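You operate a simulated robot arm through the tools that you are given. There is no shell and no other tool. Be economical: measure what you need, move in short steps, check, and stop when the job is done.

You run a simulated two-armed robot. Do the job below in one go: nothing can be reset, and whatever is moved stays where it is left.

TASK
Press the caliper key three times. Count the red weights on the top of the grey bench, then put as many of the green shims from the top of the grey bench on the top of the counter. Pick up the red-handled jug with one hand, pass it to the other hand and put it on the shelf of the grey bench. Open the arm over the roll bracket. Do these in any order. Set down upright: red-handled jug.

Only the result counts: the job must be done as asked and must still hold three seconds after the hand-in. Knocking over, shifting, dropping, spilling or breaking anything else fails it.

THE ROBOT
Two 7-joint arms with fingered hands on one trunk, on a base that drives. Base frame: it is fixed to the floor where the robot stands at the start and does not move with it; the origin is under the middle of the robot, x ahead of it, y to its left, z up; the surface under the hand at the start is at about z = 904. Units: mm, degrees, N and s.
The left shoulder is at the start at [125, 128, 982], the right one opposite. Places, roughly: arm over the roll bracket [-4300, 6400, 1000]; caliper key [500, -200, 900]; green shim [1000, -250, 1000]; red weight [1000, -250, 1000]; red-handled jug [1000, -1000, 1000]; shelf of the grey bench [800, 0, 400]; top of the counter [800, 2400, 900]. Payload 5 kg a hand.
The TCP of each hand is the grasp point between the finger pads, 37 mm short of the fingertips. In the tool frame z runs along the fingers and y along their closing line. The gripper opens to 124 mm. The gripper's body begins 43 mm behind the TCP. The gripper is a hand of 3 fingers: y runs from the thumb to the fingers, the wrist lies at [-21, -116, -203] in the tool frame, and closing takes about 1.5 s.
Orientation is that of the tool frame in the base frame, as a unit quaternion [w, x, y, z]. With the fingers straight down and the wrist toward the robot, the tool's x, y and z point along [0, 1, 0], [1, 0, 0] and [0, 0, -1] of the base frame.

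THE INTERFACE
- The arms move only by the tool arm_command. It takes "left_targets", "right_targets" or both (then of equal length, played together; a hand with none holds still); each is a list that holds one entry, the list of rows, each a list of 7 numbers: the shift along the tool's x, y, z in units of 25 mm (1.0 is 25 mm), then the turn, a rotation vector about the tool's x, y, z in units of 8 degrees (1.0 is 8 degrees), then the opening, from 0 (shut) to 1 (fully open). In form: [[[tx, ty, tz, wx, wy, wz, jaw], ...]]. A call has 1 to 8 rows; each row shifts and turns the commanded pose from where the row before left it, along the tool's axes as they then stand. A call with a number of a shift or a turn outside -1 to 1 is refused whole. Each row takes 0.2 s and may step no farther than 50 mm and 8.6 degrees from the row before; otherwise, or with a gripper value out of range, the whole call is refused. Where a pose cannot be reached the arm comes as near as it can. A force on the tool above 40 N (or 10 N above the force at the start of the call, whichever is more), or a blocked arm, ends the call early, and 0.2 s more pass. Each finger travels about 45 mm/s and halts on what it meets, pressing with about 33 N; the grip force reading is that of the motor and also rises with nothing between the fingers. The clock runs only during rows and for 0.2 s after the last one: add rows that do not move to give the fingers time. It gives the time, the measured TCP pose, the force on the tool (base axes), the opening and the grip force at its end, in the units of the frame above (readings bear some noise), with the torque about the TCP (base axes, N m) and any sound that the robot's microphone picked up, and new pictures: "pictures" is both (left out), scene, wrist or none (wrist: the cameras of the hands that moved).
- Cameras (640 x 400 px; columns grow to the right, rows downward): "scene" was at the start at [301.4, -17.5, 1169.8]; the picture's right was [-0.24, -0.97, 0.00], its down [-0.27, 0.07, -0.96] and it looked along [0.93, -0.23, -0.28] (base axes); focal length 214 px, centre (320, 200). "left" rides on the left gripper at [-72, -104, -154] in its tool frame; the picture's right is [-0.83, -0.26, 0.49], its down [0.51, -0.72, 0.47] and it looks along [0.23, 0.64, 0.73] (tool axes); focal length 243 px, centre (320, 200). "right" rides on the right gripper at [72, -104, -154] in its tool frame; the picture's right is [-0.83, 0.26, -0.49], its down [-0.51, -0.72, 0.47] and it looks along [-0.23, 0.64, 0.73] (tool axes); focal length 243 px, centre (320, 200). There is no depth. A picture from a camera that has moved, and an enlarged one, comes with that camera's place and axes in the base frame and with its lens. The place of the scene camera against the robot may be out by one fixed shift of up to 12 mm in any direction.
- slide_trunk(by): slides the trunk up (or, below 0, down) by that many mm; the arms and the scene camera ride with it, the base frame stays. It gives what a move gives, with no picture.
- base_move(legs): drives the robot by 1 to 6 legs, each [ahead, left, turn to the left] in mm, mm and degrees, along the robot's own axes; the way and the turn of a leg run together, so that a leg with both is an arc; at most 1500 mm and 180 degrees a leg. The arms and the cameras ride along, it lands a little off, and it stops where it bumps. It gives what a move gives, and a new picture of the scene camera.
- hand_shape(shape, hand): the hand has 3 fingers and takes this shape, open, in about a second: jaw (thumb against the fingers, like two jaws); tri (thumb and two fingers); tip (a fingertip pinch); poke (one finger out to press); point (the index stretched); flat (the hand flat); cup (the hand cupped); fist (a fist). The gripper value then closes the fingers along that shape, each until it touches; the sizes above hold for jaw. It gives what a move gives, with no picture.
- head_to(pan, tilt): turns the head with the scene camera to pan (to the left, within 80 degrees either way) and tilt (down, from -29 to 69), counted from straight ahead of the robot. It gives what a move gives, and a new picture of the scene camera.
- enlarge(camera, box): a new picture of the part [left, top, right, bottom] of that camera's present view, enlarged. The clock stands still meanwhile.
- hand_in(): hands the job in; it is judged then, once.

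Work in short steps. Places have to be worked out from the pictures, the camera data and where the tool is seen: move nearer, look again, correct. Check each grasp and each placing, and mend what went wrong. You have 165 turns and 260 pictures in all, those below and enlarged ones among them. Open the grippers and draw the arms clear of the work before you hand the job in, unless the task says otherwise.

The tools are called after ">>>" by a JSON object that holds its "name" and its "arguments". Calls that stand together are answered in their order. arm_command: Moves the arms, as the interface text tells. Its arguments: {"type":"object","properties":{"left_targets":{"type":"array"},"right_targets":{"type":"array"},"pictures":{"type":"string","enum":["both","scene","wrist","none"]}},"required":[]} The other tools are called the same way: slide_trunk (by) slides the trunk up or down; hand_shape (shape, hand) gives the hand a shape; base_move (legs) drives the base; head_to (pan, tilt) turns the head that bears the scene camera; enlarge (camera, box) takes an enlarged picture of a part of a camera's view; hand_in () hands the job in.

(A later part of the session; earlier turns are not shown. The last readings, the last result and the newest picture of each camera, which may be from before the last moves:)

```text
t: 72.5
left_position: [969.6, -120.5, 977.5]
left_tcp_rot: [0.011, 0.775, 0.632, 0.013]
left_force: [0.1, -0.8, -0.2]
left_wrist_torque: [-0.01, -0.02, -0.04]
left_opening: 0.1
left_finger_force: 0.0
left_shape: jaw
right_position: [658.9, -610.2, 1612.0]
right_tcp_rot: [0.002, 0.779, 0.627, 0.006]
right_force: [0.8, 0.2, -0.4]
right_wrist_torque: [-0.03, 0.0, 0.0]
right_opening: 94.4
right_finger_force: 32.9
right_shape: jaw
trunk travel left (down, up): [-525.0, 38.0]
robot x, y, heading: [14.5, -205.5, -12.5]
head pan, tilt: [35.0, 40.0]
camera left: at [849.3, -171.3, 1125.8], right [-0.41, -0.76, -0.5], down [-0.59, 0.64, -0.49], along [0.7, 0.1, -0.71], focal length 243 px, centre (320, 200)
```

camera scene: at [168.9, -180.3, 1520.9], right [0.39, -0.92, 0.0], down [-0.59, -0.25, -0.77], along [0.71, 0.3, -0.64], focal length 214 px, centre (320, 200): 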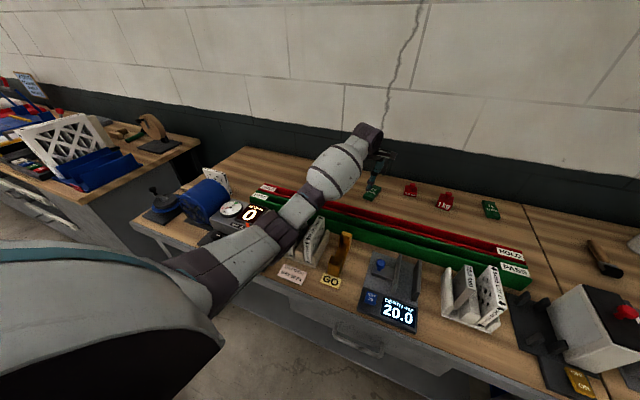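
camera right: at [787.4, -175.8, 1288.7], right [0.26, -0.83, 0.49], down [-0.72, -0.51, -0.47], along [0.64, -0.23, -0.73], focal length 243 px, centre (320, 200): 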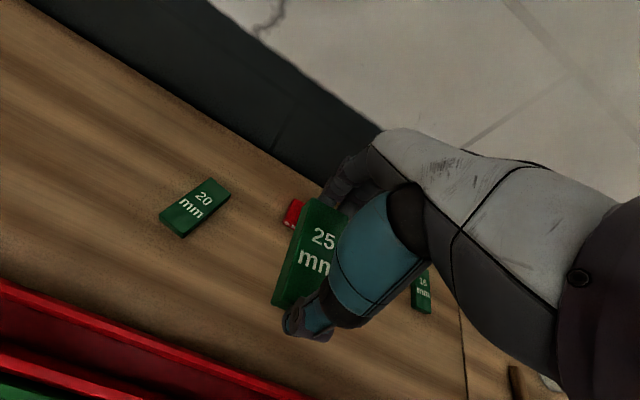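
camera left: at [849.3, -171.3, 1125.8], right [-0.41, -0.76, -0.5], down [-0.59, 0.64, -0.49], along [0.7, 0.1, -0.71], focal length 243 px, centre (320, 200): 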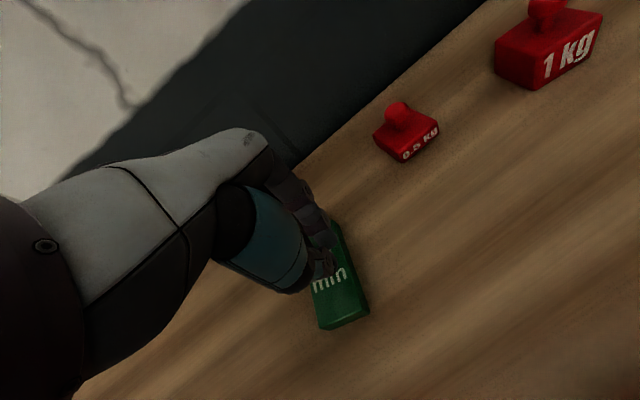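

Blocked again: the forearm bears on the block rack. I lift the left hand straight up to relieve it and look.

>>> {"name": "arm_command", "arguments": {"left_targets": [[[0, 0, -1, 0, 0, 0, 0], [0, 0, -1, 0, 0, 0, 0], [0, 0, -1, 0, 0, 0, 0], [0, 0, -1, 0, 0, 0, 0], [0, 0, -1, 0, 0, 0, 0], [0, 0, -1, 0, 0, 0, 0], [0, 0, -1, 0, 0, 0, 0], [0, 0, -1, 0, 0, 0, 0]]]}}

>>> {"name": "enlarge", "arguments": {"camera": "scene", "box": [130, 160, 430, 340]}}

```text
t: 74.3
left_position: [969.6, -114.2, 1160.6]
left_tcp_rot: [0.008, 0.775, 0.632, 0.003]
left_force: [0.2, 0.3, 0.0]
left_wrist_torque: [0.0, -0.01, -0.03]
left_opening: 0.1
left_finger_force: 33.2
left_shape: jaw
right_position: [671.3, -601.5, 1610.9]
right_tcp_rot: [0.001, 0.779, 0.627, 0.001]
right_force: [-0.1, 0.0, 0.1]
right_wrist_torque: [0.03, 0.0, 0.0]
right_opening: 94.6
right_finger_force: 32.6
right_shape: jaw
trunk travel left (down, up): [-525.0, 38.0]
robot x, y, heading: [13.3, -204.5, -12.2]
head pan, tilt: [35.0, 40.0]
camera scene: at [166.6, -181.0, 1521.4], right [0.38, -0.92, 0.0], down [-0.59, -0.25, -0.77], along [0.71, 0.29, -0.64], focal length 214 px, centre (320, 200)
camera left: at [851.0, -164.3, 1311.8], right [-0.42, -0.76, -0.49], down [-0.6, 0.64, -0.49], along [0.69, 0.09, -0.72], focal length 243 px, centre (320, 200)
```

scene: 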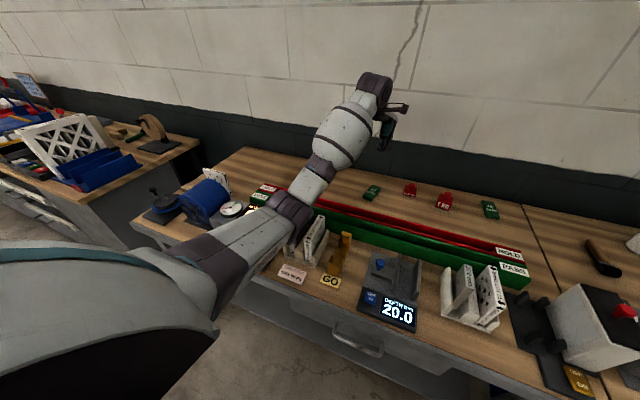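
left: 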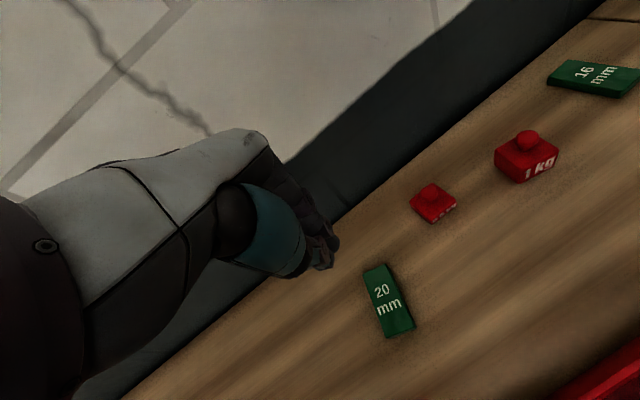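

```text
2.13 times, centred on (280, 250) of scene
camera zoom: at [166.6, -181.0, 1521.4], right [0.38, -0.92, 0.0], down [-0.59, -0.25, -0.77], along [0.71, 0.29, -0.64], focal length 458 px, centre (405, 93)
```

zoom: 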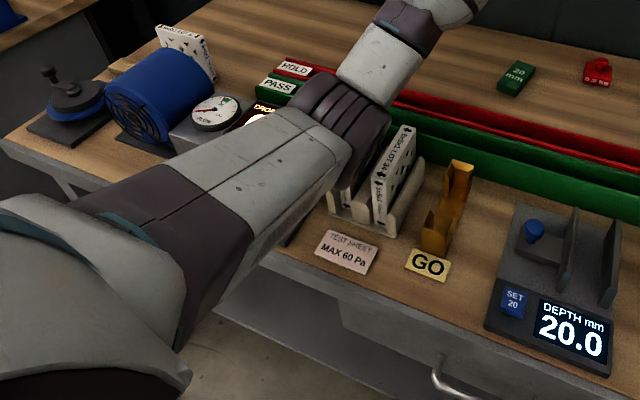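

The elbow needs only ~20 mm more clearance. I reopen the hand, raise the trunk by 36 more, and back the base 10 mm so the arm straightens.

>>> {"name": "arm_command", "arguments": {"left_targets": [[[0, 0, 0, 0.1, 0, 0, 1], [0, 0, 0, 0, 0, 0, 1], [0, 0, 0, 0, 0, 0, 1], [0, 0, 0, 0, 0, 0, 1], [0, 0, 0, 0, 0, 0, 1], [0, 0, 0, 0, 0, 0, 1], [0, 0, 0, 0, 0, 0, 1]]], "pictures": "none"}}

>>> {"name": "slide_trunk", "arguments": {"by": 36}}

>>> {"name": "base_move", "arguments": {"legs": [[-12, 0, 0]]}}

```text
t: 75.9
left_position: [972.0, -113.4, 1159.3]
left_tcp_rot: [0.002, 0.775, 0.632, -0.001]
left_force: [-0.3, 0.0, -0.6]
left_wrist_torque: [0.0, -0.02, 0.03]
left_opening: 123.7
left_finger_force: 0.1
left_shape: jaw
right_position: [673.5, -600.8, 1609.7]
right_tcp_rot: [0.0, 0.779, 0.627, 0.0]
right_force: [-0.1, -0.2, -0.7]
right_wrist_torque: [-0.03, -0.02, -0.04]
right_opening: 94.4
right_finger_force: 33.0
right_shape: jaw
trunk travel left (down, up): [-525.0, 38.0]
robot x, y, heading: [15.6, -202.4, -12.3]
head pan, tilt: [35.0, 40.0]
```

```text
t: 76.7
left_position: [971.4, -113.6, 1189.4]
left_tcp_rot: [0.0, 0.775, 0.631, -0.002]
left_force: [-0.5, 0.1, -1.1]
left_wrist_torque: [-0.04, -0.03, 0.0]
left_opening: 123.7
left_finger_force: 0.1
left_shape: jaw
right_position: [674.5, -602.5, 1641.5]
right_tcp_rot: [-0.001, 0.779, 0.627, -0.001]
right_force: [0.4, 0.0, -0.9]
right_wrist_torque: [0.06, 0.0, -0.03]
right_opening: 94.4
right_finger_force: 32.9
right_shape: jaw
trunk travel left (down, up): [-561.0, 2.0]
robot x, y, heading: [20.8, -200.4, -12.5]
head pan, tilt: [35.0, 40.0]
```

```text
t: 77.4
left_position: [963.0, -112.2, 1189.1]
left_tcp_rot: [0.0, 0.776, 0.631, -0.002]
left_force: [0.7, -0.2, -1.1]
left_wrist_torque: [0.04, 0.02, 0.01]
left_opening: 123.5
left_finger_force: 0.1
left_shape: jaw
right_position: [666.3, -600.0, 1640.0]
right_tcp_rot: [-0.002, 0.779, 0.627, -0.002]
right_force: [1.2, 0.0, -1.0]
right_wrist_torque: [0.03, 0.05, 0.0]
right_opening: 94.3
right_finger_force: 33.1
right_shape: jaw
trunk travel left (down, up): [-561.0, 2.0]
robot x, y, heading: [5.3, -199.0, -12.2]
head pan, tilt: [35.0, 40.0]
camera scene: at [117.1, -169.8, 1560.6], right [0.38, -0.92, 0.0], down [-0.6, -0.25, -0.76], along [0.71, 0.3, -0.64], focal length 214 px, centre (320, 200)
```

scene: 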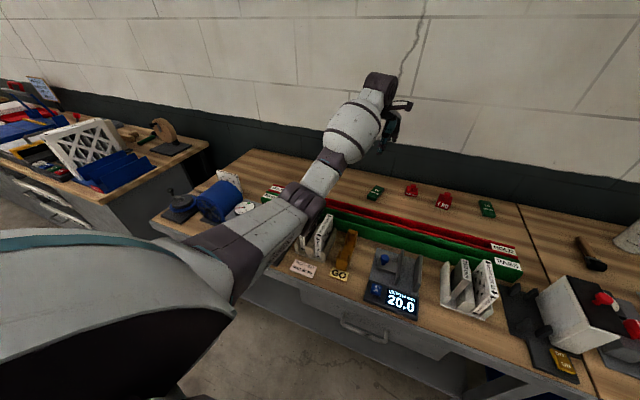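

I descend to z≈990 with a small forward correction and check the posture.

>>> {"name": "arm_command", "arguments": {"left_targets": [[[0, 0.3, 1, 0, 0, 0, 1], [0, 0, 1, 0, 0, 0, 1], [0, 0, 1, 0, 0, 0, 1], [0, 0, 1, 0, 0, 0, 1], [0, 0, 1, 0, 0, 0, 1], [0, 0, 1, 0, 0, 0, 1], [0, 0, 1, 0, 0, 0, 1], [0, 0, 0.9, 0, 0, 0, 1]]]}}

>>> {"name": "enlarge", "arguments": {"camera": "scene", "box": [200, 130, 420, 290]}}

```text
t: 79.2
left_position: [967.8, -112.5, 994.5]
left_tcp_rot: [0.002, 0.776, 0.63, -0.001]
left_force: [0.2, -0.9, 0.1]
left_wrist_torque: [0.01, -0.01, 0.01]
left_opening: 123.6
left_finger_force: 0.1
left_shape: jaw
right_position: [660.8, -599.3, 1645.3]
right_tcp_rot: [-0.001, 0.779, 0.627, -0.001]
right_force: [0.6, 0.7, -1.0]
right_wrist_torque: [0.0, -0.01, 0.02]
right_opening: 94.7
right_finger_force: 32.7
right_shape: jaw
trunk travel left (down, up): [-561.0, 2.0]
robot x, y, heading: [5.9, -199.8, -12.4]
head pan, tilt: [35.0, 40.0]
camera scene: at [112.1, -168.3, 1561.3], right [0.38, -0.92, 0.0], down [-0.59, -0.25, -0.77], along [0.71, 0.29, -0.64], focal length 214 px, centre (320, 200)
camera left: at [851.0, -163.9, 1148.5], right [-0.42, -0.76, -0.49], down [-0.6, 0.64, -0.47], along [0.67, 0.09, -0.73], focal length 243 px, centre (320, 200)
```

scene: 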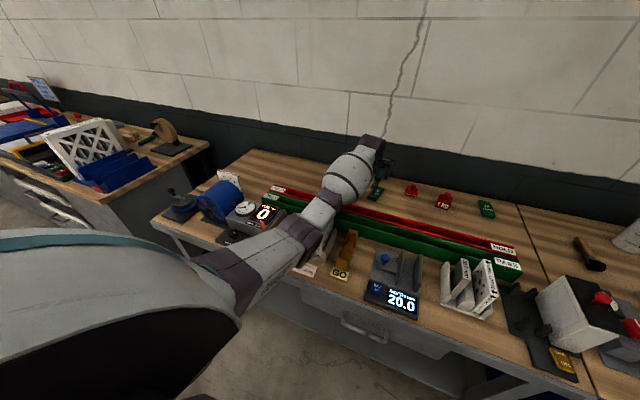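
left: 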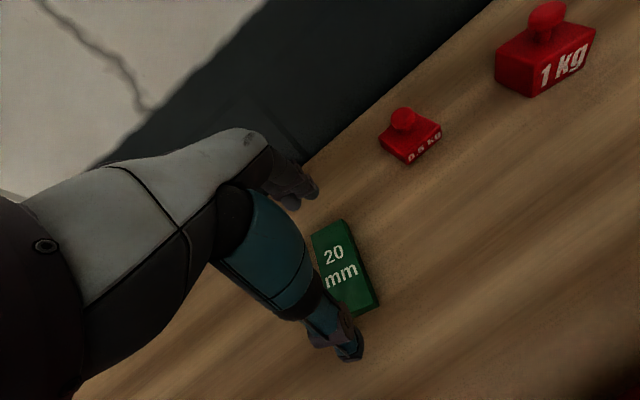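

```text
2.50 times, centred on (310, 210) of scene
camera zoom: at [112.1, -168.3, 1561.3], right [0.38, -0.92, 0.0], down [-0.59, -0.25, -0.77], along [0.71, 0.29, -0.64], focal length 536 px, centre (345, 175)
```

zoom: 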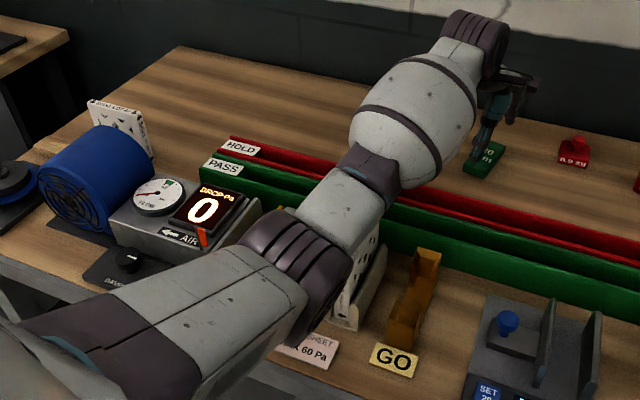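

Slight body reaction indicates contact starting again, so I abandon the left-arm reach here. I lift and retract the left hand; I'll deliver the 25 mm shim first and fetch the 20 mm with the right hand later.

>>> {"name": "arm_command", "arguments": {"left_targets": [[[0, 0, -1, 0, 0, 0, 1], [0, 0, -1, 0, 0, 0, 1], [0, 0, -1, 0, 0, 0, 1], [0, 0, -1, 0, 0, 0, 1], [0, 0, -1, 0, 0, 0, 1], [0, 0, -1, 0, 0, 0, 1], [0, 0, -1, 0, 0, 0, 1], [0, 0, -1, 0, 0, 0, 1]]], "pictures": "none"}}

>>> {"name": "arm_command", "arguments": {"left_targets": [[[0, 0, -1, 0, 0, 0, 1], [0, -1, -1, 0, 0, 0, 1], [0, -1, -1, 0, 0, 0, 1], [0, -1, -1, 0, 0, 0, 1], [0, -1, -1, 0, 0, 0, 1], [0, -1, -1, 0, 0, 0, 1], [0, -1, -1, 0, 0, 0, 1], [0, -1, -1, 0, 0, 0, 1]]], "pictures": "none"}}

>>> {"name": "base_move", "arguments": {"legs": [[-350, 0, 12.3]]}}

>>> {"name": "enlarge", "arguments": {"camera": "scene", "box": [200, 100, 520, 300]}}

```text
t: 81.0
left_position: [967.3, -111.6, 1198.1]
left_tcp_rot: [0.002, 0.776, 0.631, 0.0]
left_force: [0.0, 0.2, 0.4]
left_wrist_torque: [0.0, 0.05, 0.0]
left_opening: 123.9
left_finger_force: 0.1
left_shape: jaw
right_position: [661.1, -599.8, 1644.5]
right_tcp_rot: [0.0, 0.779, 0.627, 0.001]
right_force: [-0.5, -0.3, -0.4]
right_wrist_torque: [0.02, -0.02, 0.03]
right_opening: 94.4
right_finger_force: 33.0
right_shape: jaw
trunk travel left (down, up): [-561.0, 2.0]
robot x, y, heading: [5.4, -202.2, -12.4]
head pan, tilt: [35.0, 40.0]
```

```text
t: 82.8
left_position: [793.4, -72.8, 1397.9]
left_tcp_rot: [0.002, 0.775, 0.631, -0.002]
left_force: [-0.2, -0.7, -0.4]
left_wrist_torque: [0.04, 0.0, 0.0]
left_opening: 123.6
left_finger_force: 0.1
left_shape: jaw
right_position: [657.9, -595.3, 1649.1]
right_tcp_rot: [0.002, 0.779, 0.627, 0.0]
right_force: [-0.4, 0.6, 0.9]
right_wrist_torque: [-0.01, -0.03, 0.01]
right_opening: 94.5
right_finger_force: 32.9
right_shape: jaw
trunk travel left (down, up): [-561.0, 2.0]
robot x, y, heading: [5.3, -199.4, -12.4]
head pan, tilt: [35.0, 40.0]
```

```text
t: 85.1
left_position: [409.7, 129.0, 1393.5]
left_tcp_rot: [0.0, 0.702, 0.712, -0.003]
left_force: [0.1, -0.1, -0.3]
left_wrist_torque: [0.03, 0.04, -0.06]
left_opening: 123.9
left_finger_force: 0.0
left_shape: jaw
right_position: [392.8, -410.4, 1640.4]
right_tcp_rot: [-0.003, 0.706, 0.708, -0.001]
right_force: [0.4, -0.2, -0.7]
right_wrist_torque: [-0.03, 0.01, -0.03]
right_opening: 94.4
right_finger_force: 33.2
right_shape: jaw
trunk travel left (down, up): [-561.0, 2.0]
robot x, y, heading: [-335.2, -164.6, 0.2]
head pan, tilt: [35.0, 40.0]
camera scene: at [-235.8, -109.2, 1560.7], right [0.58, -0.82, 0.0], down [-0.53, -0.37, -0.76], along [0.62, 0.44, -0.64], focal length 214 px, centre (320, 200)
```

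scene: 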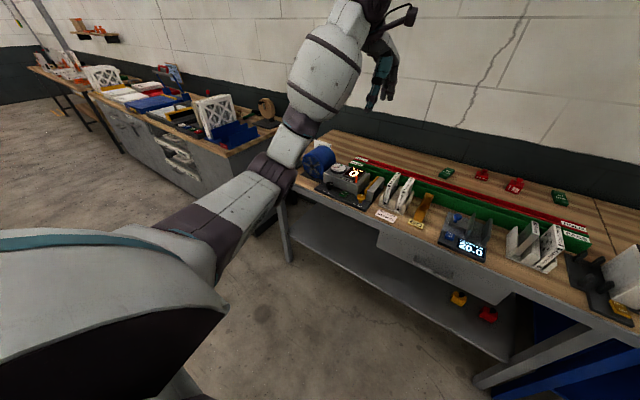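

```text
2.00 times, centred on (360, 200) of scene
camera zoom: at [-235.8, -109.2, 1560.7], right [0.58, -0.82, 0.0], down [-0.53, -0.37, -0.76], along [0.62, 0.44, -0.64], focal length 429 px, centre (240, 200)
```

zoom: 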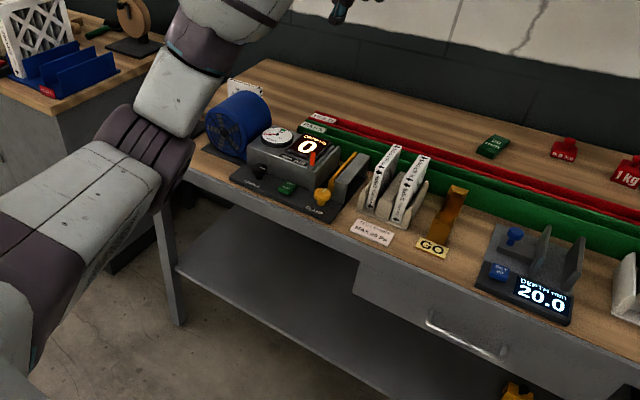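

Bench items all in place. I strafe left toward the counter and look.

>>> {"name": "base_move", "arguments": {"legs": [[-50, 1300, 0], [0, 900, 0]]}}

>>> {"name": "head_to", "arguments": {"pan": 0, "tilt": 30}}

>>> {"name": "head_to", "arguments": {"pan": -35, "tilt": 25}}

```text
t: 104.6
left_position: [346.5, 2331.7, 1396.1]
left_tcp_rot: [0.001, 0.701, 0.713, -0.001]
left_force: [0.1, 0.0, 0.9]
left_wrist_torque: [0.01, -0.01, 0.0]
left_opening: 123.8
left_finger_force: 0.0
left_shape: jaw
right_position: [327.3, 1792.2, 1645.4]
right_tcp_rot: [0.0, 0.706, 0.708, -0.001]
right_force: [0.4, -1.3, -1.2]
right_wrist_torque: [0.05, -0.01, -0.01]
right_opening: 94.5
right_finger_force: 33.0
right_shape: jaw
trunk travel left (down, up): [-561.0, 2.0]
robot x, y, heading: [-402.0, 2037.5, 0.1]
head pan, tilt: [35.0, 40.0]
camera scene: at [-300.2, 2093.2, 1561.3], right [0.58, -0.82, 0.0], down [-0.53, -0.37, -0.77], along [0.63, 0.44, -0.64], focal length 214 px, centre (320, 200)
```

scene: 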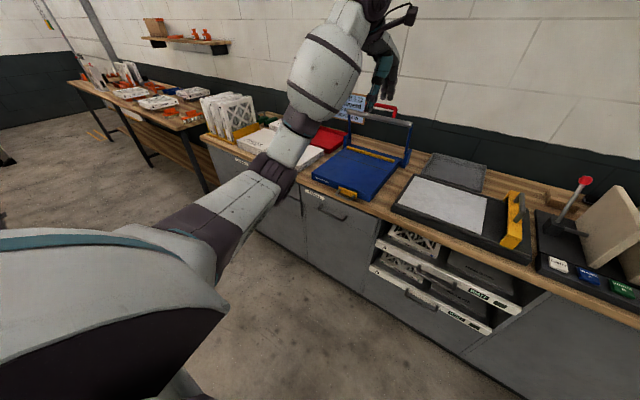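

```text
t: 105.6
left_position: [346.8, 2332.4, 1397.4]
left_tcp_rot: [0.001, 0.702, 0.712, -0.001]
left_force: [-0.9, 0.9, -0.2]
left_wrist_torque: [0.01, -0.01, -0.02]
left_opening: 123.9
left_finger_force: 0.2
left_shape: jaw
right_position: [327.8, 1792.2, 1644.6]
right_tcp_rot: [-0.001, 0.706, 0.709, 0.0]
right_force: [0.4, 0.2, -0.5]
right_wrist_torque: [0.0, 0.01, 0.03]
right_opening: 94.4
right_finger_force: 33.7
right_shape: jaw
trunk travel left (down, up): [-561.0, 2.0]
robot x, y, heading: [-402.2, 2043.3, 0.2]
head pan, tilt: [0.0, 30.0]
camera scene: at [-279.2, 2045.2, 1576.6], right [0.0, -1.0, 0.0], down [-0.5, 0.0, -0.87], along [0.87, 0.0, -0.5], focal length 214 px, centre (320, 200)
```

scene: 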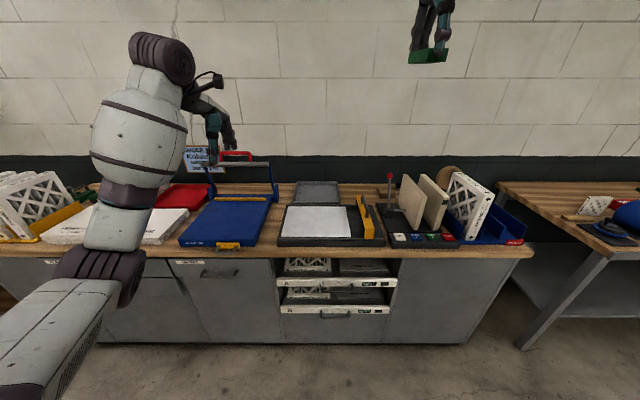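

```text
t: 106.6
left_position: [346.1, 2332.7, 1396.5]
left_tcp_rot: [0.002, 0.701, 0.713, -0.001]
left_force: [0.2, 0.1, 0.2]
left_wrist_torque: [-0.01, -0.02, -0.02]
left_opening: 123.7
left_finger_force: 0.1
left_shape: jaw
right_position: [329.0, 1792.3, 1642.7]
right_tcp_rot: [-0.001, 0.706, 0.708, -0.001]
right_force: [0.0, -0.7, -0.9]
right_wrist_torque: [0.01, 0.02, -0.03]
right_opening: 94.5
right_finger_force: 32.4
right_shape: jaw
trunk travel left (down, up): [-561.0, 2.0]
robot x, y, heading: [-398.8, 2043.0, 0.1]
head pan, tilt: [-35.0, 25.0]
camera scene: at [-294.0, 1992.2, 1584.6], right [-0.57, -0.82, 0.0], down [-0.35, 0.24, -0.91], along [0.74, -0.52, -0.42], focal length 214 px, centre (320, 200)
```

scene: 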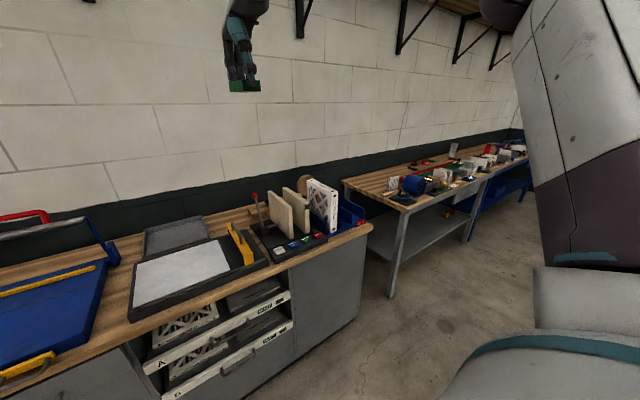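

I look at the counter frontally with zoom to find free spots.

>>> {"name": "head_to", "arguments": {"pan": 0, "tilt": 35}}

>>> {"name": "enlarge", "arguments": {"camera": "scene", "box": [140, 120, 540, 250]}}

>>> {"name": "head_to", "arguments": {"pan": 45, "tilt": 25}}

```text
t: 107.6
left_position: [345.8, 2331.8, 1395.3]
left_tcp_rot: [0.001, 0.701, 0.713, -0.001]
left_force: [-0.4, 0.7, -0.8]
left_wrist_torque: [0.01, 0.0, 0.0]
left_opening: 123.7
left_finger_force: 0.1
left_shape: jaw
right_position: [328.5, 1792.4, 1645.5]
right_tcp_rot: [0.0, 0.705, 0.709, -0.001]
right_force: [1.1, 0.0, -0.8]
right_wrist_torque: [0.04, -0.01, 0.01]
right_opening: 94.2
right_finger_force: 33.2
right_shape: jaw
trunk travel left (down, up): [-561.0, 2.0]
robot x, y, heading: [-396.9, 2041.6, 0.0]
head pan, tilt: [0.0, 35.0]
camera scene: at [-281.6, 2045.0, 1568.9], right [0.0, -1.0, 0.0], down [-0.57, 0.0, -0.82], along [0.82, 0.0, -0.57], focal length 214 px, centre (320, 200)
```

scene: 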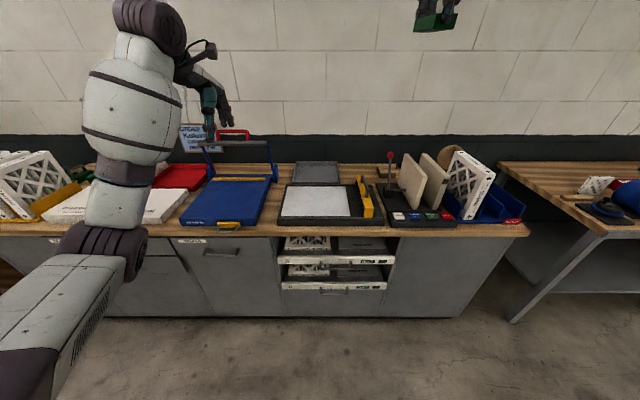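

```text
1.60 times, centred on (340, 185) of scene
camera zoom: at [-281.6, 2045.0, 1568.9], right [0.0, -1.0, 0.0], down [-0.57, 0.0, -0.82], along [0.82, 0.0, -0.57], focal length 343 px, centre (288, 224)
```

zoom: 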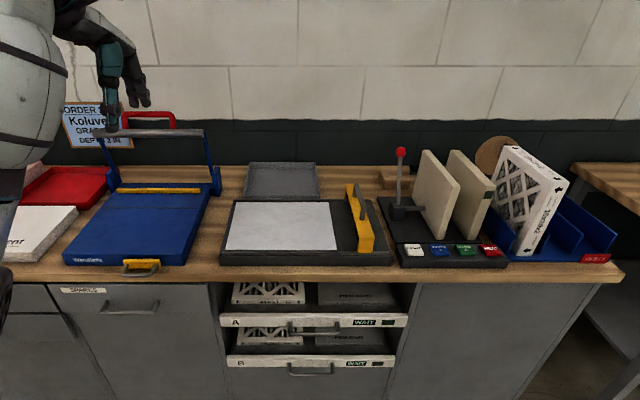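

```text
t: 108.7
left_position: [346.3, 2332.1, 1396.7]
left_tcp_rot: [0.001, 0.702, 0.712, -0.002]
left_force: [0.4, -0.6, -0.8]
left_wrist_torque: [-0.02, 0.0, -0.03]
left_opening: 123.8
left_finger_force: 0.0
left_shape: jaw
right_position: [328.5, 1793.2, 1644.0]
right_tcp_rot: [0.0, 0.706, 0.708, 0.0]
right_force: [-0.5, 0.5, 0.1]
right_wrist_torque: [0.01, 0.01, -0.01]
right_opening: 94.4
right_finger_force: 33.1
right_shape: jaw
trunk travel left (down, up): [-561.0, 2.0]
robot x, y, heading: [-396.5, 2038.0, 0.0]
head pan, tilt: [45.0, 25.0]
camera scene: at [-304.7, 2110.1, 1584.6], right [0.71, -0.71, 0.0], down [-0.3, -0.3, -0.91], along [0.64, 0.64, -0.42], focal length 214 px, centre (320, 200)
```

scene: 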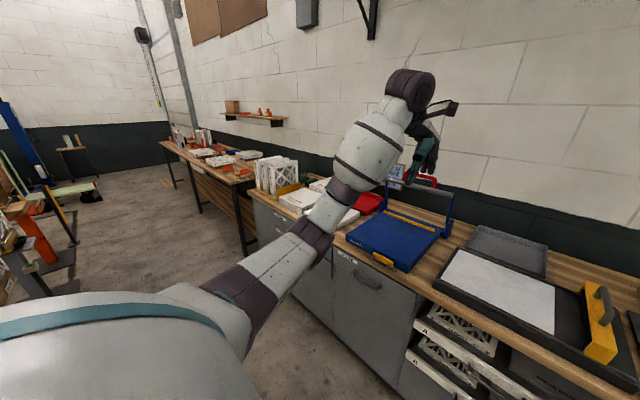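

A free wood strip lies between the blue tool and the black mat: y≈2255–2350, x≈450–800. I raise the left hand, lower the trunk to +150, and drive to about [-80, 2520].

>>> {"name": "arm_command", "arguments": {"left_targets": [[[0, 0, -1, 0, 0, 0, 1], [0, 0, -1, 0, 0, 0, 1], [0, 0, -1, 0, 0, 0, 1], [0, 0, -1, 0, 0, 0, 1], [0, 0, -1, 0, 0, 0, 1], [0, 0, -1, 0, 0, 0, 1], [0, 0, -1, 0, 0, 0, 1], [0, 0, -1, 0, 0, 0, 1]]], "pictures": "none"}}

>>> {"name": "slide_trunk", "arguments": {"by": -236}}

>>> {"name": "base_move", "arguments": {"legs": [[0, 480, 0], [300, 0, 0]]}}

>>> {"name": "head_to", "arguments": {"pan": -15, "tilt": 40}}

```text
t: 110.5
left_position: [346.1, 2332.1, 1596.7]
left_tcp_rot: [0.001, 0.702, 0.712, 0.0]
left_force: [0.7, 1.0, -0.4]
left_wrist_torque: [0.03, -0.02, -0.03]
left_opening: 123.9
left_finger_force: 0.1
left_shape: jaw
right_position: [326.9, 1792.1, 1644.3]
right_tcp_rot: [0.0, 0.706, 0.709, 0.0]
right_force: [0.6, 0.5, -1.0]
right_wrist_torque: [-0.01, -0.01, 0.0]
right_opening: 94.7
right_finger_force: 33.1
right_shape: jaw
trunk travel left (down, up): [-561.0, 2.0]
robot x, y, heading: [-400.8, 2037.4, 0.2]
head pan, tilt: [45.0, 25.0]
```

```text
t: 113.0
left_position: [345.4, 2332.5, 1360.0]
left_tcp_rot: [0.002, 0.702, 0.712, -0.001]
left_force: [-0.2, -0.7, 0.2]
left_wrist_torque: [0.03, 0.01, -0.03]
left_opening: 123.9
left_finger_force: 0.0
left_shape: jaw
right_position: [327.4, 1792.4, 1408.8]
right_tcp_rot: [0.0, 0.706, 0.709, 0.001]
right_force: [-0.3, -0.1, 0.3]
right_wrist_torque: [0.01, 0.01, 0.01]
right_opening: 94.6
right_finger_force: 33.0
right_shape: jaw
trunk travel left (down, up): [-325.0, 238.0]
robot x, y, heading: [-394.5, 2042.0, 0.1]
head pan, tilt: [45.0, 25.0]
```

```text
t: 119.4
left_position: [642.5, 2815.7, 1362.0]
left_tcp_rot: [0.002, 0.702, 0.712, -0.001]
left_force: [-1.2, -0.5, 0.0]
left_wrist_torque: [0.01, 0.01, -0.02]
left_opening: 123.9
left_finger_force: 0.1
left_shape: jaw
right_position: [623.9, 2275.4, 1409.5]
right_tcp_rot: [0.001, 0.706, 0.708, 0.0]
right_force: [-1.0, -0.8, -0.1]
right_wrist_torque: [-0.02, -0.01, 0.0]
right_opening: 94.3
right_finger_force: 33.4
right_shape: jaw
trunk travel left (down, up): [-325.0, 238.0]
robot x, y, heading: [-99.7, 2524.2, -0.0]
head pan, tilt: [45.0, 25.0]
camera scene: at [126.5, 2595.0, 1318.4], right [0.71, -0.71, 0.0], down [-0.3, -0.3, -0.91], along [0.64, 0.64, -0.42], focal length 214 px, centre (320, 200)
```

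scene: 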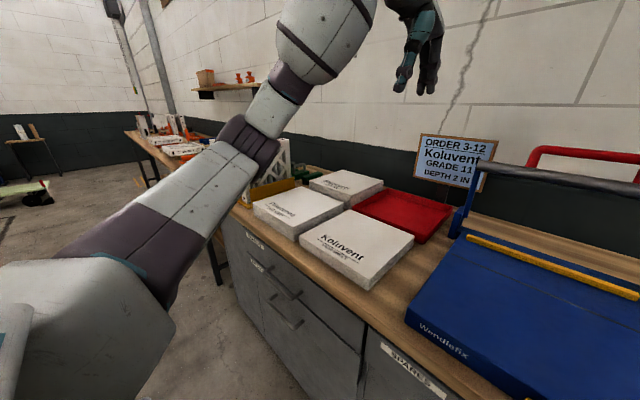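

```text
t: 120.7
left_position: [646.2, 2816.6, 1359.9]
left_tcp_rot: [0.001, 0.702, 0.712, -0.002]
left_force: [0.4, -0.5, -0.4]
left_wrist_torque: [0.02, 0.01, -0.02]
left_opening: 123.8
left_finger_force: 0.1
left_shape: jaw
right_position: [626.4, 2275.8, 1407.3]
right_tcp_rot: [-0.001, 0.706, 0.708, -0.001]
right_force: [0.5, -1.1, 0.4]
right_wrist_torque: [-0.01, 0.0, 0.0]
right_opening: 94.5
right_finger_force: 33.3
right_shape: jaw
trunk travel left (down, up): [-325.0, 238.0]
robot x, y, heading: [-100.2, 2524.0, 0.2]
head pan, tilt: [-15.0, 40.0]
camera scene: at [145.6, 2507.9, 1294.5], right [-0.26, -0.97, 0.0], down [-0.62, 0.17, -0.77], along [0.74, -0.2, -0.64], focal length 214 px, centre (320, 200)
```

scene: 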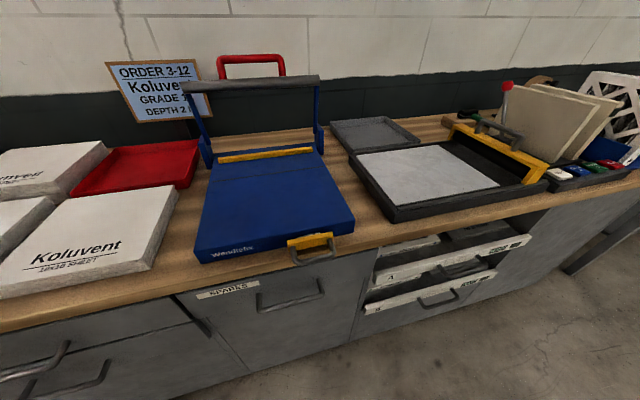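

Strip here measured y≈2225–2325. I lower the shim toward [690, 2275], first to z≈1200.

>>> {"name": "arm_command", "arguments": {"right_targets": [[[0, 0.32, 1, 0, 0, 0, 0], [0, 0.32, 1, 0, 0, 0, 0], [0, 0.32, 1, 0, 0, 0, 0], [0, 0.32, 1, 0, 0, 0, 0], [0, 0.32, 1, 0, 0, 0, 0], [0, 0.32, 1, 0, 0, 0, 0], [0, 0.32, 1, 0, 0, 0, 0], [0, 0.32, 1, 0, 0, 0, 0]]]}}

```text
t: 122.5
left_position: [647.7, 2816.5, 1358.9]
left_tcp_rot: [0.001, 0.702, 0.712, -0.001]
left_force: [-0.1, 0.5, -0.9]
left_wrist_torque: [0.01, 0.04, 0.01]
left_opening: 123.7
left_finger_force: 0.1
left_shape: jaw
right_position: [691.3, 2276.5, 1208.4]
right_tcp_rot: [-0.001, 0.706, 0.708, 0.0]
right_force: [0.7, 0.5, -0.1]
right_wrist_torque: [0.0, 0.04, -0.01]
right_opening: 94.4
right_finger_force: 33.0
right_shape: jaw
trunk travel left (down, up): [-325.0, 238.0]
robot x, y, heading: [-99.1, 2526.9, -0.0]
head pan, tilt: [-15.0, 40.0]
camera scene: at [146.5, 2507.6, 1294.3], right [-0.26, -0.97, 0.0], down [-0.62, 0.17, -0.77], along [0.74, -0.2, -0.64], focal length 214 px, centre (320, 200)
camera right: at [587.1, 2346.7, 1361.6], right [0.26, -0.83, 0.49], down [-0.72, -0.51, -0.47], along [0.64, -0.23, -0.73], focal length 243 px, centre (320, 200)
```

scene: 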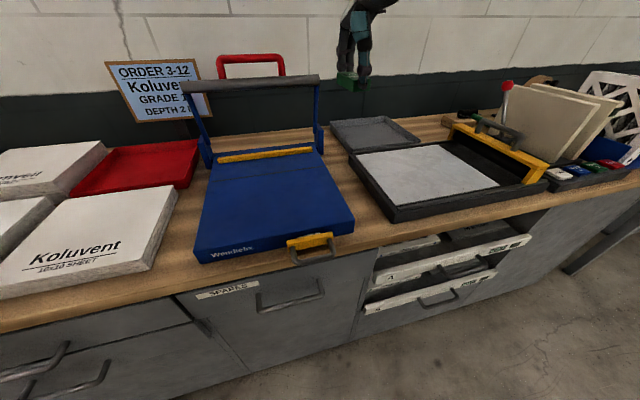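
right: 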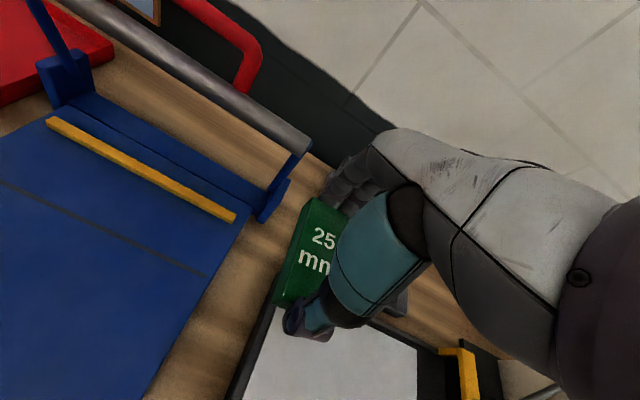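

Strip centre confirmed at y≈2277. I descend to z≈1008.

>>> {"name": "arm_command", "arguments": {"right_targets": [[[0, 0, 1, 0, 0, 0, 0], [0, 0, 1, 0, 0, 0, 0], [0, 0, 1, 0, 0, 0, 0], [0, 0, 1, 0, 0, 0, 0], [0, 0, 1, 0, 0, 0, 0], [0, 0, 1, 0, 0, 0, 0], [0, 0, 1, 0, 0, 0, 0], [0, 0, 1, 0, 0, 0, 0]]]}}

```text
t: 124.3
left_position: [646.4, 2815.6, 1361.0]
left_tcp_rot: [0.001, 0.702, 0.712, -0.001]
left_force: [-0.3, -0.5, 0.4]
left_wrist_torque: [-0.01, 0.01, 0.01]
left_opening: 123.9
left_finger_force: 0.0
left_shape: jaw
right_position: [689.4, 2276.3, 1006.3]
right_tcp_rot: [0.0, 0.707, 0.707, -0.002]
right_force: [-0.5, -0.1, -0.6]
right_wrist_torque: [-0.03, 0.03, 0.01]
right_opening: 94.5
right_finger_force: 33.0
right_shape: jaw
trunk travel left (down, up): [-325.0, 238.0]
robot x, y, heading: [-102.9, 2525.7, 0.1]
head pan, tilt: [-15.0, 40.0]
camera scene: at [146.4, 2507.6, 1294.4], right [-0.26, -0.97, 0.0], down [-0.62, 0.17, -0.77], along [0.74, -0.2, -0.64], focal length 214 px, centre (320, 200)
camera right: at [585.9, 2347.0, 1161.1], right [0.26, -0.83, 0.49], down [-0.72, -0.51, -0.47], along [0.64, -0.23, -0.73], focal length 243 px, centre (320, 200)
```

scene: 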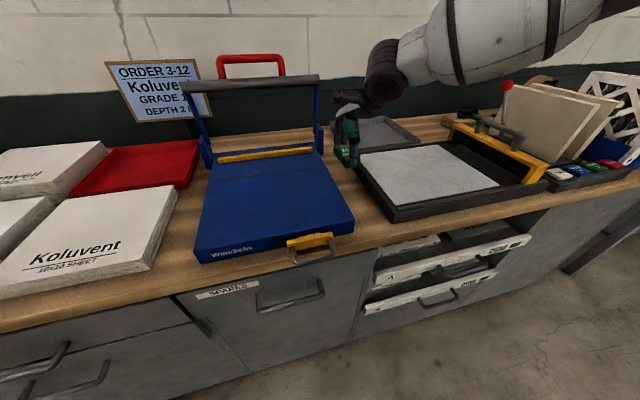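
right: 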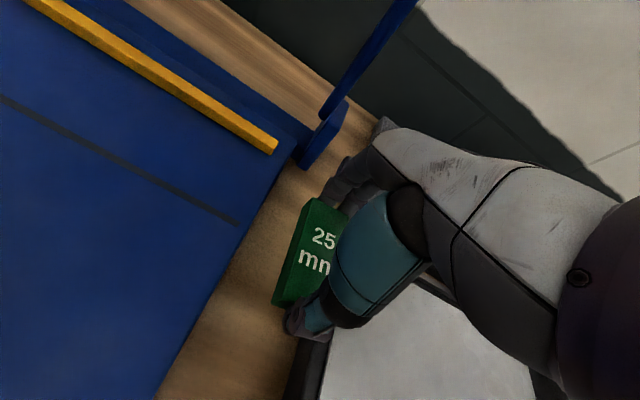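

Centred in the strip. I go down 45 mm, then in fine steps until contact.

>>> {"name": "arm_command", "arguments": {"right_targets": [[[0, 0, 0.8, 0, 0, 0, 0], [0, 0, 0.8, 0, 0, 0, 0], [0, 0, 0.4, 0, 0, 0, 0], [0, 0, 0.1, 0, 0, 0, 0], [0, 0, 0.1, 0, 0, 0, 0]]], "pictures": "none"}}

>>> {"name": "enlarge", "arguments": {"camera": "scene", "box": [290, 80, 430, 220]}}

```text
t: 125.5
left_position: [644.7, 2815.8, 1360.3]
left_tcp_rot: [0.001, 0.702, 0.712, 0.0]
left_force: [0.3, -0.1, -0.5]
left_wrist_torque: [0.01, 0.02, -0.01]
left_opening: 123.7
left_finger_force: 0.0
left_shape: jaw
right_position: [690.5, 2275.8, 953.0]
right_tcp_rot: [0.0, 0.707, 0.707, -0.001]
right_force: [0.4, 0.2, -0.7]
right_wrist_torque: [0.02, 0.01, -0.02]
right_opening: 94.2
right_finger_force: 33.4
right_shape: jaw
trunk travel left (down, up): [-325.0, 238.0]
robot x, y, heading: [-100.0, 2520.0, 0.1]
head pan, tilt: [-15.0, 40.0]
```

```text
2.86 times, centred on (360, 150) of scene
camera zoom: at [145.7, 2507.8, 1294.5], right [-0.26, -0.97, 0.0], down [-0.62, 0.17, -0.77], along [0.74, -0.2, -0.64], focal length 613 px, centre (206, 343)
```

zoom: 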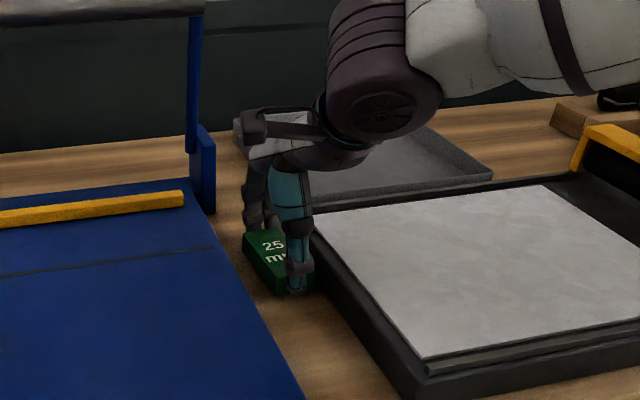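

Almost touching. I descend in 2 mm steps and watch the force.

>>> {"name": "arm_command", "arguments": {"right_targets": [[[0, 0, 0.08, 0, 0, 0, 0], [0, 0, 0.08, 0, 0, 0, 0], [0, 0, 0.08, 0, 0, 0, 0], [0, 0, 0, 0, 0, 0, 0]]], "pictures": "none"}}

```text
t: 126.5
left_position: [646.2, 2815.3, 1360.6]
left_tcp_rot: [0.002, 0.702, 0.712, -0.001]
left_force: [-0.7, 0.6, -0.3]
left_wrist_torque: [0.04, 0.0, 0.0]
left_opening: 124.0
left_finger_force: 0.1
left_shape: jaw
right_position: [689.9, 2276.2, 948.0]
right_tcp_rot: [0.001, 0.706, 0.708, -0.001]
right_force: [0.0, 0.5, -0.7]
right_wrist_torque: [0.0, -0.01, -0.04]
right_opening: 94.5
right_finger_force: 33.3
right_shape: jaw
trunk travel left (down, up): [-325.0, 238.0]
robot x, y, heading: [-102.3, 2522.0, 0.3]
head pan, tilt: [-15.0, 40.0]
```

>>> {"name": "arm_command", "arguments": {"right_targets": [[[0, 0, 0.08, 0, 0, 0, 0], [0, 0, 0.08, 0, 0, 0, 0], [0, 0, 0.08, 0, 0, 0, 0], [0, 0, 0, 0, 0, 0, 0]]], "pictures": "none"}}

```text
t: 127.5
left_position: [642.2, 2817.0, 1361.2]
left_tcp_rot: [0.003, 0.702, 0.712, 0.0]
left_force: [-0.1, 0.0, -1.0]
left_wrist_torque: [0.03, 0.03, 0.02]
left_opening: 123.8
left_finger_force: 0.1
left_shape: jaw
right_position: [688.3, 2277.1, 944.9]
right_tcp_rot: [0.001, 0.707, 0.707, 0.001]
right_force: [2.9, -1.4, 25.1]
right_wrist_torque: [-0.08, 0.09, -0.1]
right_opening: 93.8
right_finger_force: 33.1
right_shape: jaw
trunk travel left (down, up): [-325.0, 238.0]
robot x, y, heading: [-100.8, 2526.5, -0.3]
head pan, tilt: [-15.0, 40.0]
```

Contact (25 N). I back off 1.5 mm, open the hand, and rise.

>>> {"name": "arm_command", "arguments": {"right_targets": [[[0, 0, -0.06, 0, 0, 0, 0], [0, 0, 0, 0, 0, 0, 0.85], [0, 0, 0, 0, 0, 0, 1], [0, 0, 0, 0, 0, 0, 1], [0, 0, 0, 0, 0, 0, 1], [0, 0, 0, 0, 0, 0, 1]]], "pictures": "none"}}

>>> {"name": "arm_command", "arguments": {"right_targets": [[[0, 0, -0.5, 0, 0, 0, 1], [0, 0, -1, 0, 0, 0, 1], [0, 0, -1, 0, 0, 0, 1], [0, 0, -1, 0, 0, 0, 1], [0, 0, -1, 0, 0, 0, 1], [0, 0, -1, 0, 0, 0, 1], [0, 0, -1, 0, 0, 0, 1], [0, 0, -1, 0, 0, 0, 1]]]}}

```text
t: 128.9
left_position: [646.5, 2815.8, 1360.4]
left_tcp_rot: [0.001, 0.702, 0.712, -0.001]
left_force: [0.3, 0.5, -0.9]
left_wrist_torque: [0.02, 0.0, -0.04]
left_opening: 123.9
left_finger_force: 0.2
left_shape: jaw
right_position: [689.4, 2276.4, 940.9]
right_tcp_rot: [0.0, 0.707, 0.707, -0.001]
right_force: [-1.0, 0.0, 0.7]
right_wrist_torque: [-0.02, -0.03, 0.0]
right_opening: 123.7
right_finger_force: 0.2
right_shape: jaw
trunk travel left (down, up): [-325.0, 238.0]
robot x, y, heading: [-99.3, 2524.9, 0.2]
head pan, tilt: [-15.0, 40.0]
```

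```text
t: 130.7
left_position: [644.4, 2816.3, 1360.7]
left_tcp_rot: [0.002, 0.702, 0.712, -0.001]
left_force: [-0.1, 0.0, 0.4]
left_wrist_torque: [0.01, 0.01, -0.01]
left_opening: 123.8
left_finger_force: 0.1
left_shape: jaw
right_position: [687.8, 2276.2, 1131.5]
right_tcp_rot: [0.0, 0.706, 0.708, 0.0]
right_force: [-0.2, -0.2, -0.8]
right_wrist_torque: [-0.05, -0.03, 0.02]
right_opening: 123.3
right_finger_force: 0.0
right_shape: jaw
trunk travel left (down, up): [-325.0, 238.0]
robot x, y, heading: [-102.2, 2522.2, 0.2]
head pan, tilt: [-15.0, 40.0]
camera scene: at [144.8, 2508.2, 1294.7], right [-0.26, -0.97, 0.0], down [-0.62, 0.17, -0.77], along [0.74, -0.2, -0.64], focal length 214 px, centre (320, 200)
camera right: at [584.1, 2347.1, 1284.8], right [0.26, -0.83, 0.49], down [-0.72, -0.51, -0.47], along [0.64, -0.23, -0.73], focal length 243 px, centre (320, 200)
```

scene: 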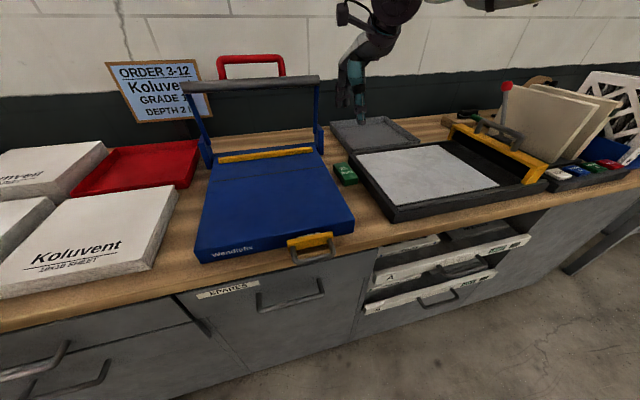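
right: 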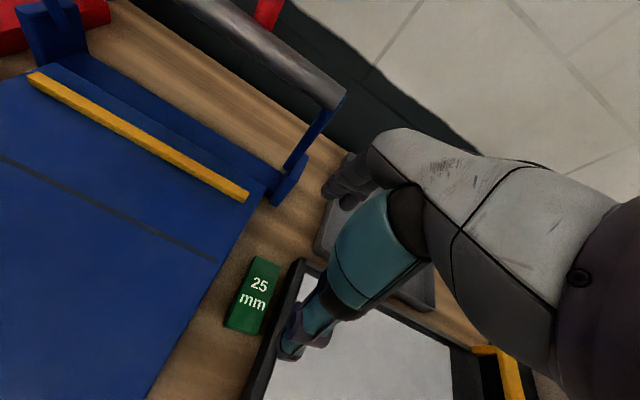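

The shim rests flat in the strip. I raise and retract the right hand, then drive back to the grey bench toward [35, 90] for the 20 mm shim.

>>> {"name": "arm_command", "arguments": {"right_targets": [[[0, 0, -1, 0, 0, 0, 1], [0, 0, -1, 0, 0, 0, 1], [0, 0, -1, 0, 0, 0, 1], [0, 0, -1, 0, 0, 0, 1], [0, 0, -1, 0, 0, 0, 1], [0, -0.5, -1, 0, 0, 0, 1], [0, -0.5, -1, 0, 0, 0, 1], [0, -0.5, -1, 0, 0, 0, 1]]], "pictures": "none"}}

>>> {"name": "base_move", "arguments": {"legs": [[-300, 0, 0], [0, -1250, 0], [0, -1180, 0]]}}

>>> {"name": "head_to", "arguments": {"pan": 0, "tilt": 35}}

```text
t: 132.5
left_position: [644.8, 2816.5, 1361.6]
left_tcp_rot: [0.001, 0.702, 0.713, -0.001]
left_force: [0.3, 0.0, 0.5]
left_wrist_torque: [-0.03, -0.01, 0.01]
left_opening: 123.9
left_finger_force: 0.0
left_shape: jaw
right_position: [650.4, 2276.7, 1331.3]
right_tcp_rot: [0.0, 0.707, 0.707, 0.0]
right_force: [-0.3, 0.2, 0.0]
right_wrist_torque: [0.0, -0.03, -0.03]
right_opening: 123.7
right_finger_force: 0.0
right_shape: jaw
trunk travel left (down, up): [-325.0, 238.0]
robot x, y, heading: [-105.8, 2524.0, 0.4]
head pan, tilt: [-15.0, 40.0]
```

```text
t: 155.7
left_position: [349.1, 374.2, 1361.4]
left_tcp_rot: [0.001, 0.7, 0.715, -0.002]
left_force: [0.2, 0.1, -0.1]
left_wrist_torque: [0.0, -0.03, 0.0]
left_opening: 123.9
left_finger_force: 0.0
left_shape: jaw
right_position: [358.0, -165.2, 1330.7]
right_tcp_rot: [-0.001, 0.706, 0.708, -0.001]
right_force: [0.3, 0.3, -0.8]
right_wrist_torque: [0.0, 0.0, 0.0]
right_opening: 123.8
right_finger_force: 0.0
right_shape: jaw
trunk travel left (down, up): [-325.0, 238.0]
robot x, y, heading: [-395.0, 80.9, 0.3]
head pan, tilt: [-15.0, 40.0]
camera scene: at [-149.7, 63.8, 1294.6], right [-0.25, -0.97, 0.0], down [-0.62, 0.16, -0.77], along [0.74, -0.19, -0.64], focal length 214 px, centre (320, 200)
```

scene: 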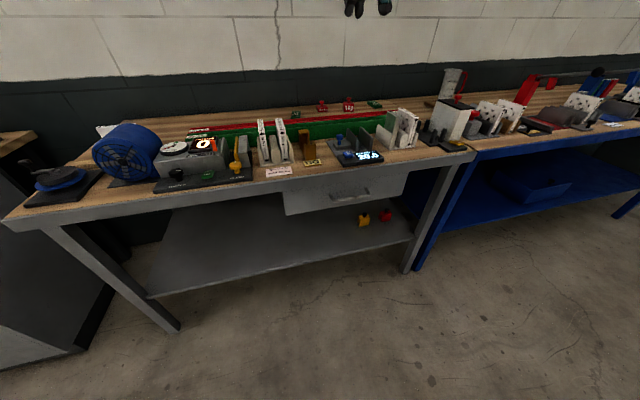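

```text
t: 156.5
left_position: [349.4, 373.9, 1359.3]
left_tcp_rot: [0.002, 0.701, 0.714, -0.001]
left_force: [0.6, 0.1, 0.2]
left_wrist_torque: [0.0, 0.0, 0.02]
left_opening: 123.6
left_finger_force: 0.1
left_shape: jaw
right_position: [358.6, -166.1, 1331.3]
right_tcp_rot: [0.0, 0.706, 0.709, -0.002]
right_force: [-0.2, 0.2, -0.2]
right_wrist_torque: [-0.01, -0.01, -0.02]
right_opening: 123.8
right_finger_force: 0.1
right_shape: jaw
trunk travel left (down, up): [-325.0, 238.0]
robot x, y, heading: [-394.7, 78.7, 0.2]
head pan, tilt: [0.0, 35.0]
camera scene: at [-143.9, 85.5, 1302.1], right [0.0, -1.0, 0.0], down [-0.57, 0.0, -0.82], along [0.82, 0.0, -0.57], focal length 214 px, centre (320, 200)
```

scene: 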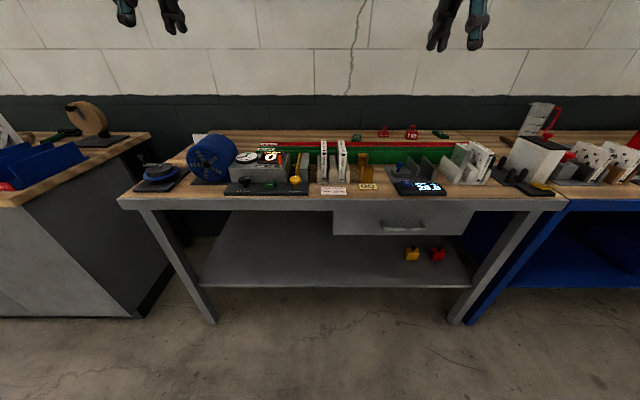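

Now I drive forward to x≈35 with y≈90.

>>> {"name": "base_move", "arguments": {"legs": [[425, 10, 0]]}}

>>> {"name": "arm_command", "arguments": {"right_targets": [[[0.25, 0.8, 0.3, 0, 0, 0.8, 1], [0.25, 0.8, 0.3, 0, 0, 0.7, 1], [0.25, 0.8, 0.6, 0, 0, 0, 1], [0.25, 0.8, 0.6, 0, 0, 0, 1]]], "pictures": "wrist"}}

```text
t: 159.1
left_position: [770.8, 386.5, 1361.9]
left_tcp_rot: [0.002, 0.701, 0.713, -0.001]
left_force: [0.2, 0.0, 0.2]
left_wrist_torque: [-0.01, 0.01, 0.02]
left_opening: 123.8
left_finger_force: 0.2
left_shape: jaw
right_position: [779.7, -153.3, 1331.5]
right_tcp_rot: [0.0, 0.705, 0.709, -0.001]
right_force: [-0.8, 0.4, 0.4]
right_wrist_torque: [0.0, 0.01, 0.0]
right_opening: 123.9
right_finger_force: 0.0
right_shape: jaw
trunk travel left (down, up): [-325.0, 238.0]
robot x, y, heading: [28.9, 90.7, 0.3]
head pan, tilt: [0.0, 35.0]
camera scene: at [277.5, 98.0, 1302.5], right [0.01, -1.0, 0.0], down [-0.57, 0.0, -0.82], along [0.82, 0.0, -0.57], focal length 214 px, centre (320, 200)
```

scene: 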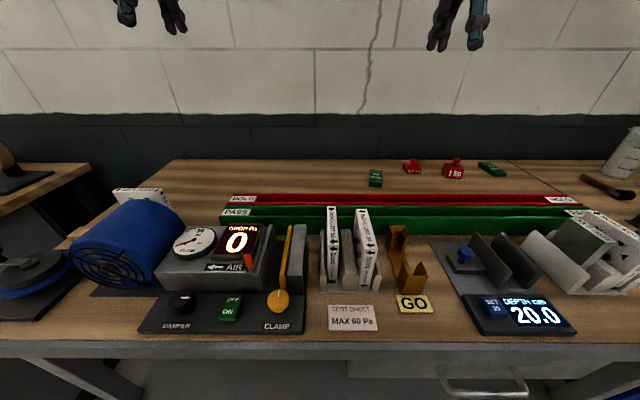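

```text
t: 160.1
left_position: [773.7, 386.0, 1359.6]
left_tcp_rot: [0.002, 0.701, 0.713, -0.001]
left_force: [0.9, -0.6, 0.6]
left_wrist_torque: [0.02, 0.08, -0.01]
left_opening: 123.6
left_finger_force: 0.1
left_shape: jaw
right_position: [865.2, -138.7, 1283.9]
right_tcp_rot: [-0.001, 0.775, 0.631, 0.0]
right_force: [0.5, -0.2, 0.1]
right_wrist_torque: [-0.04, 0.01, 0.0]
right_opening: 123.6
right_finger_force: 0.0
right_shape: jaw
trunk travel left (down, up): [-325.0, 238.0]
robot x, y, heading: [28.8, 92.7, 0.4]
head pan, tilt: [0.0, 35.0]
camera right: at [778.0, -47.9, 1437.8], right [0.09, -0.87, 0.49], down [-0.81, -0.35, -0.47], along [0.58, -0.36, -0.73], focal length 243 px, centre (320, 200)
```

right: 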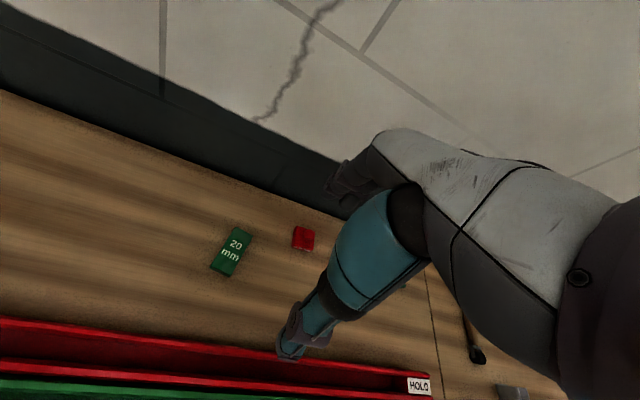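

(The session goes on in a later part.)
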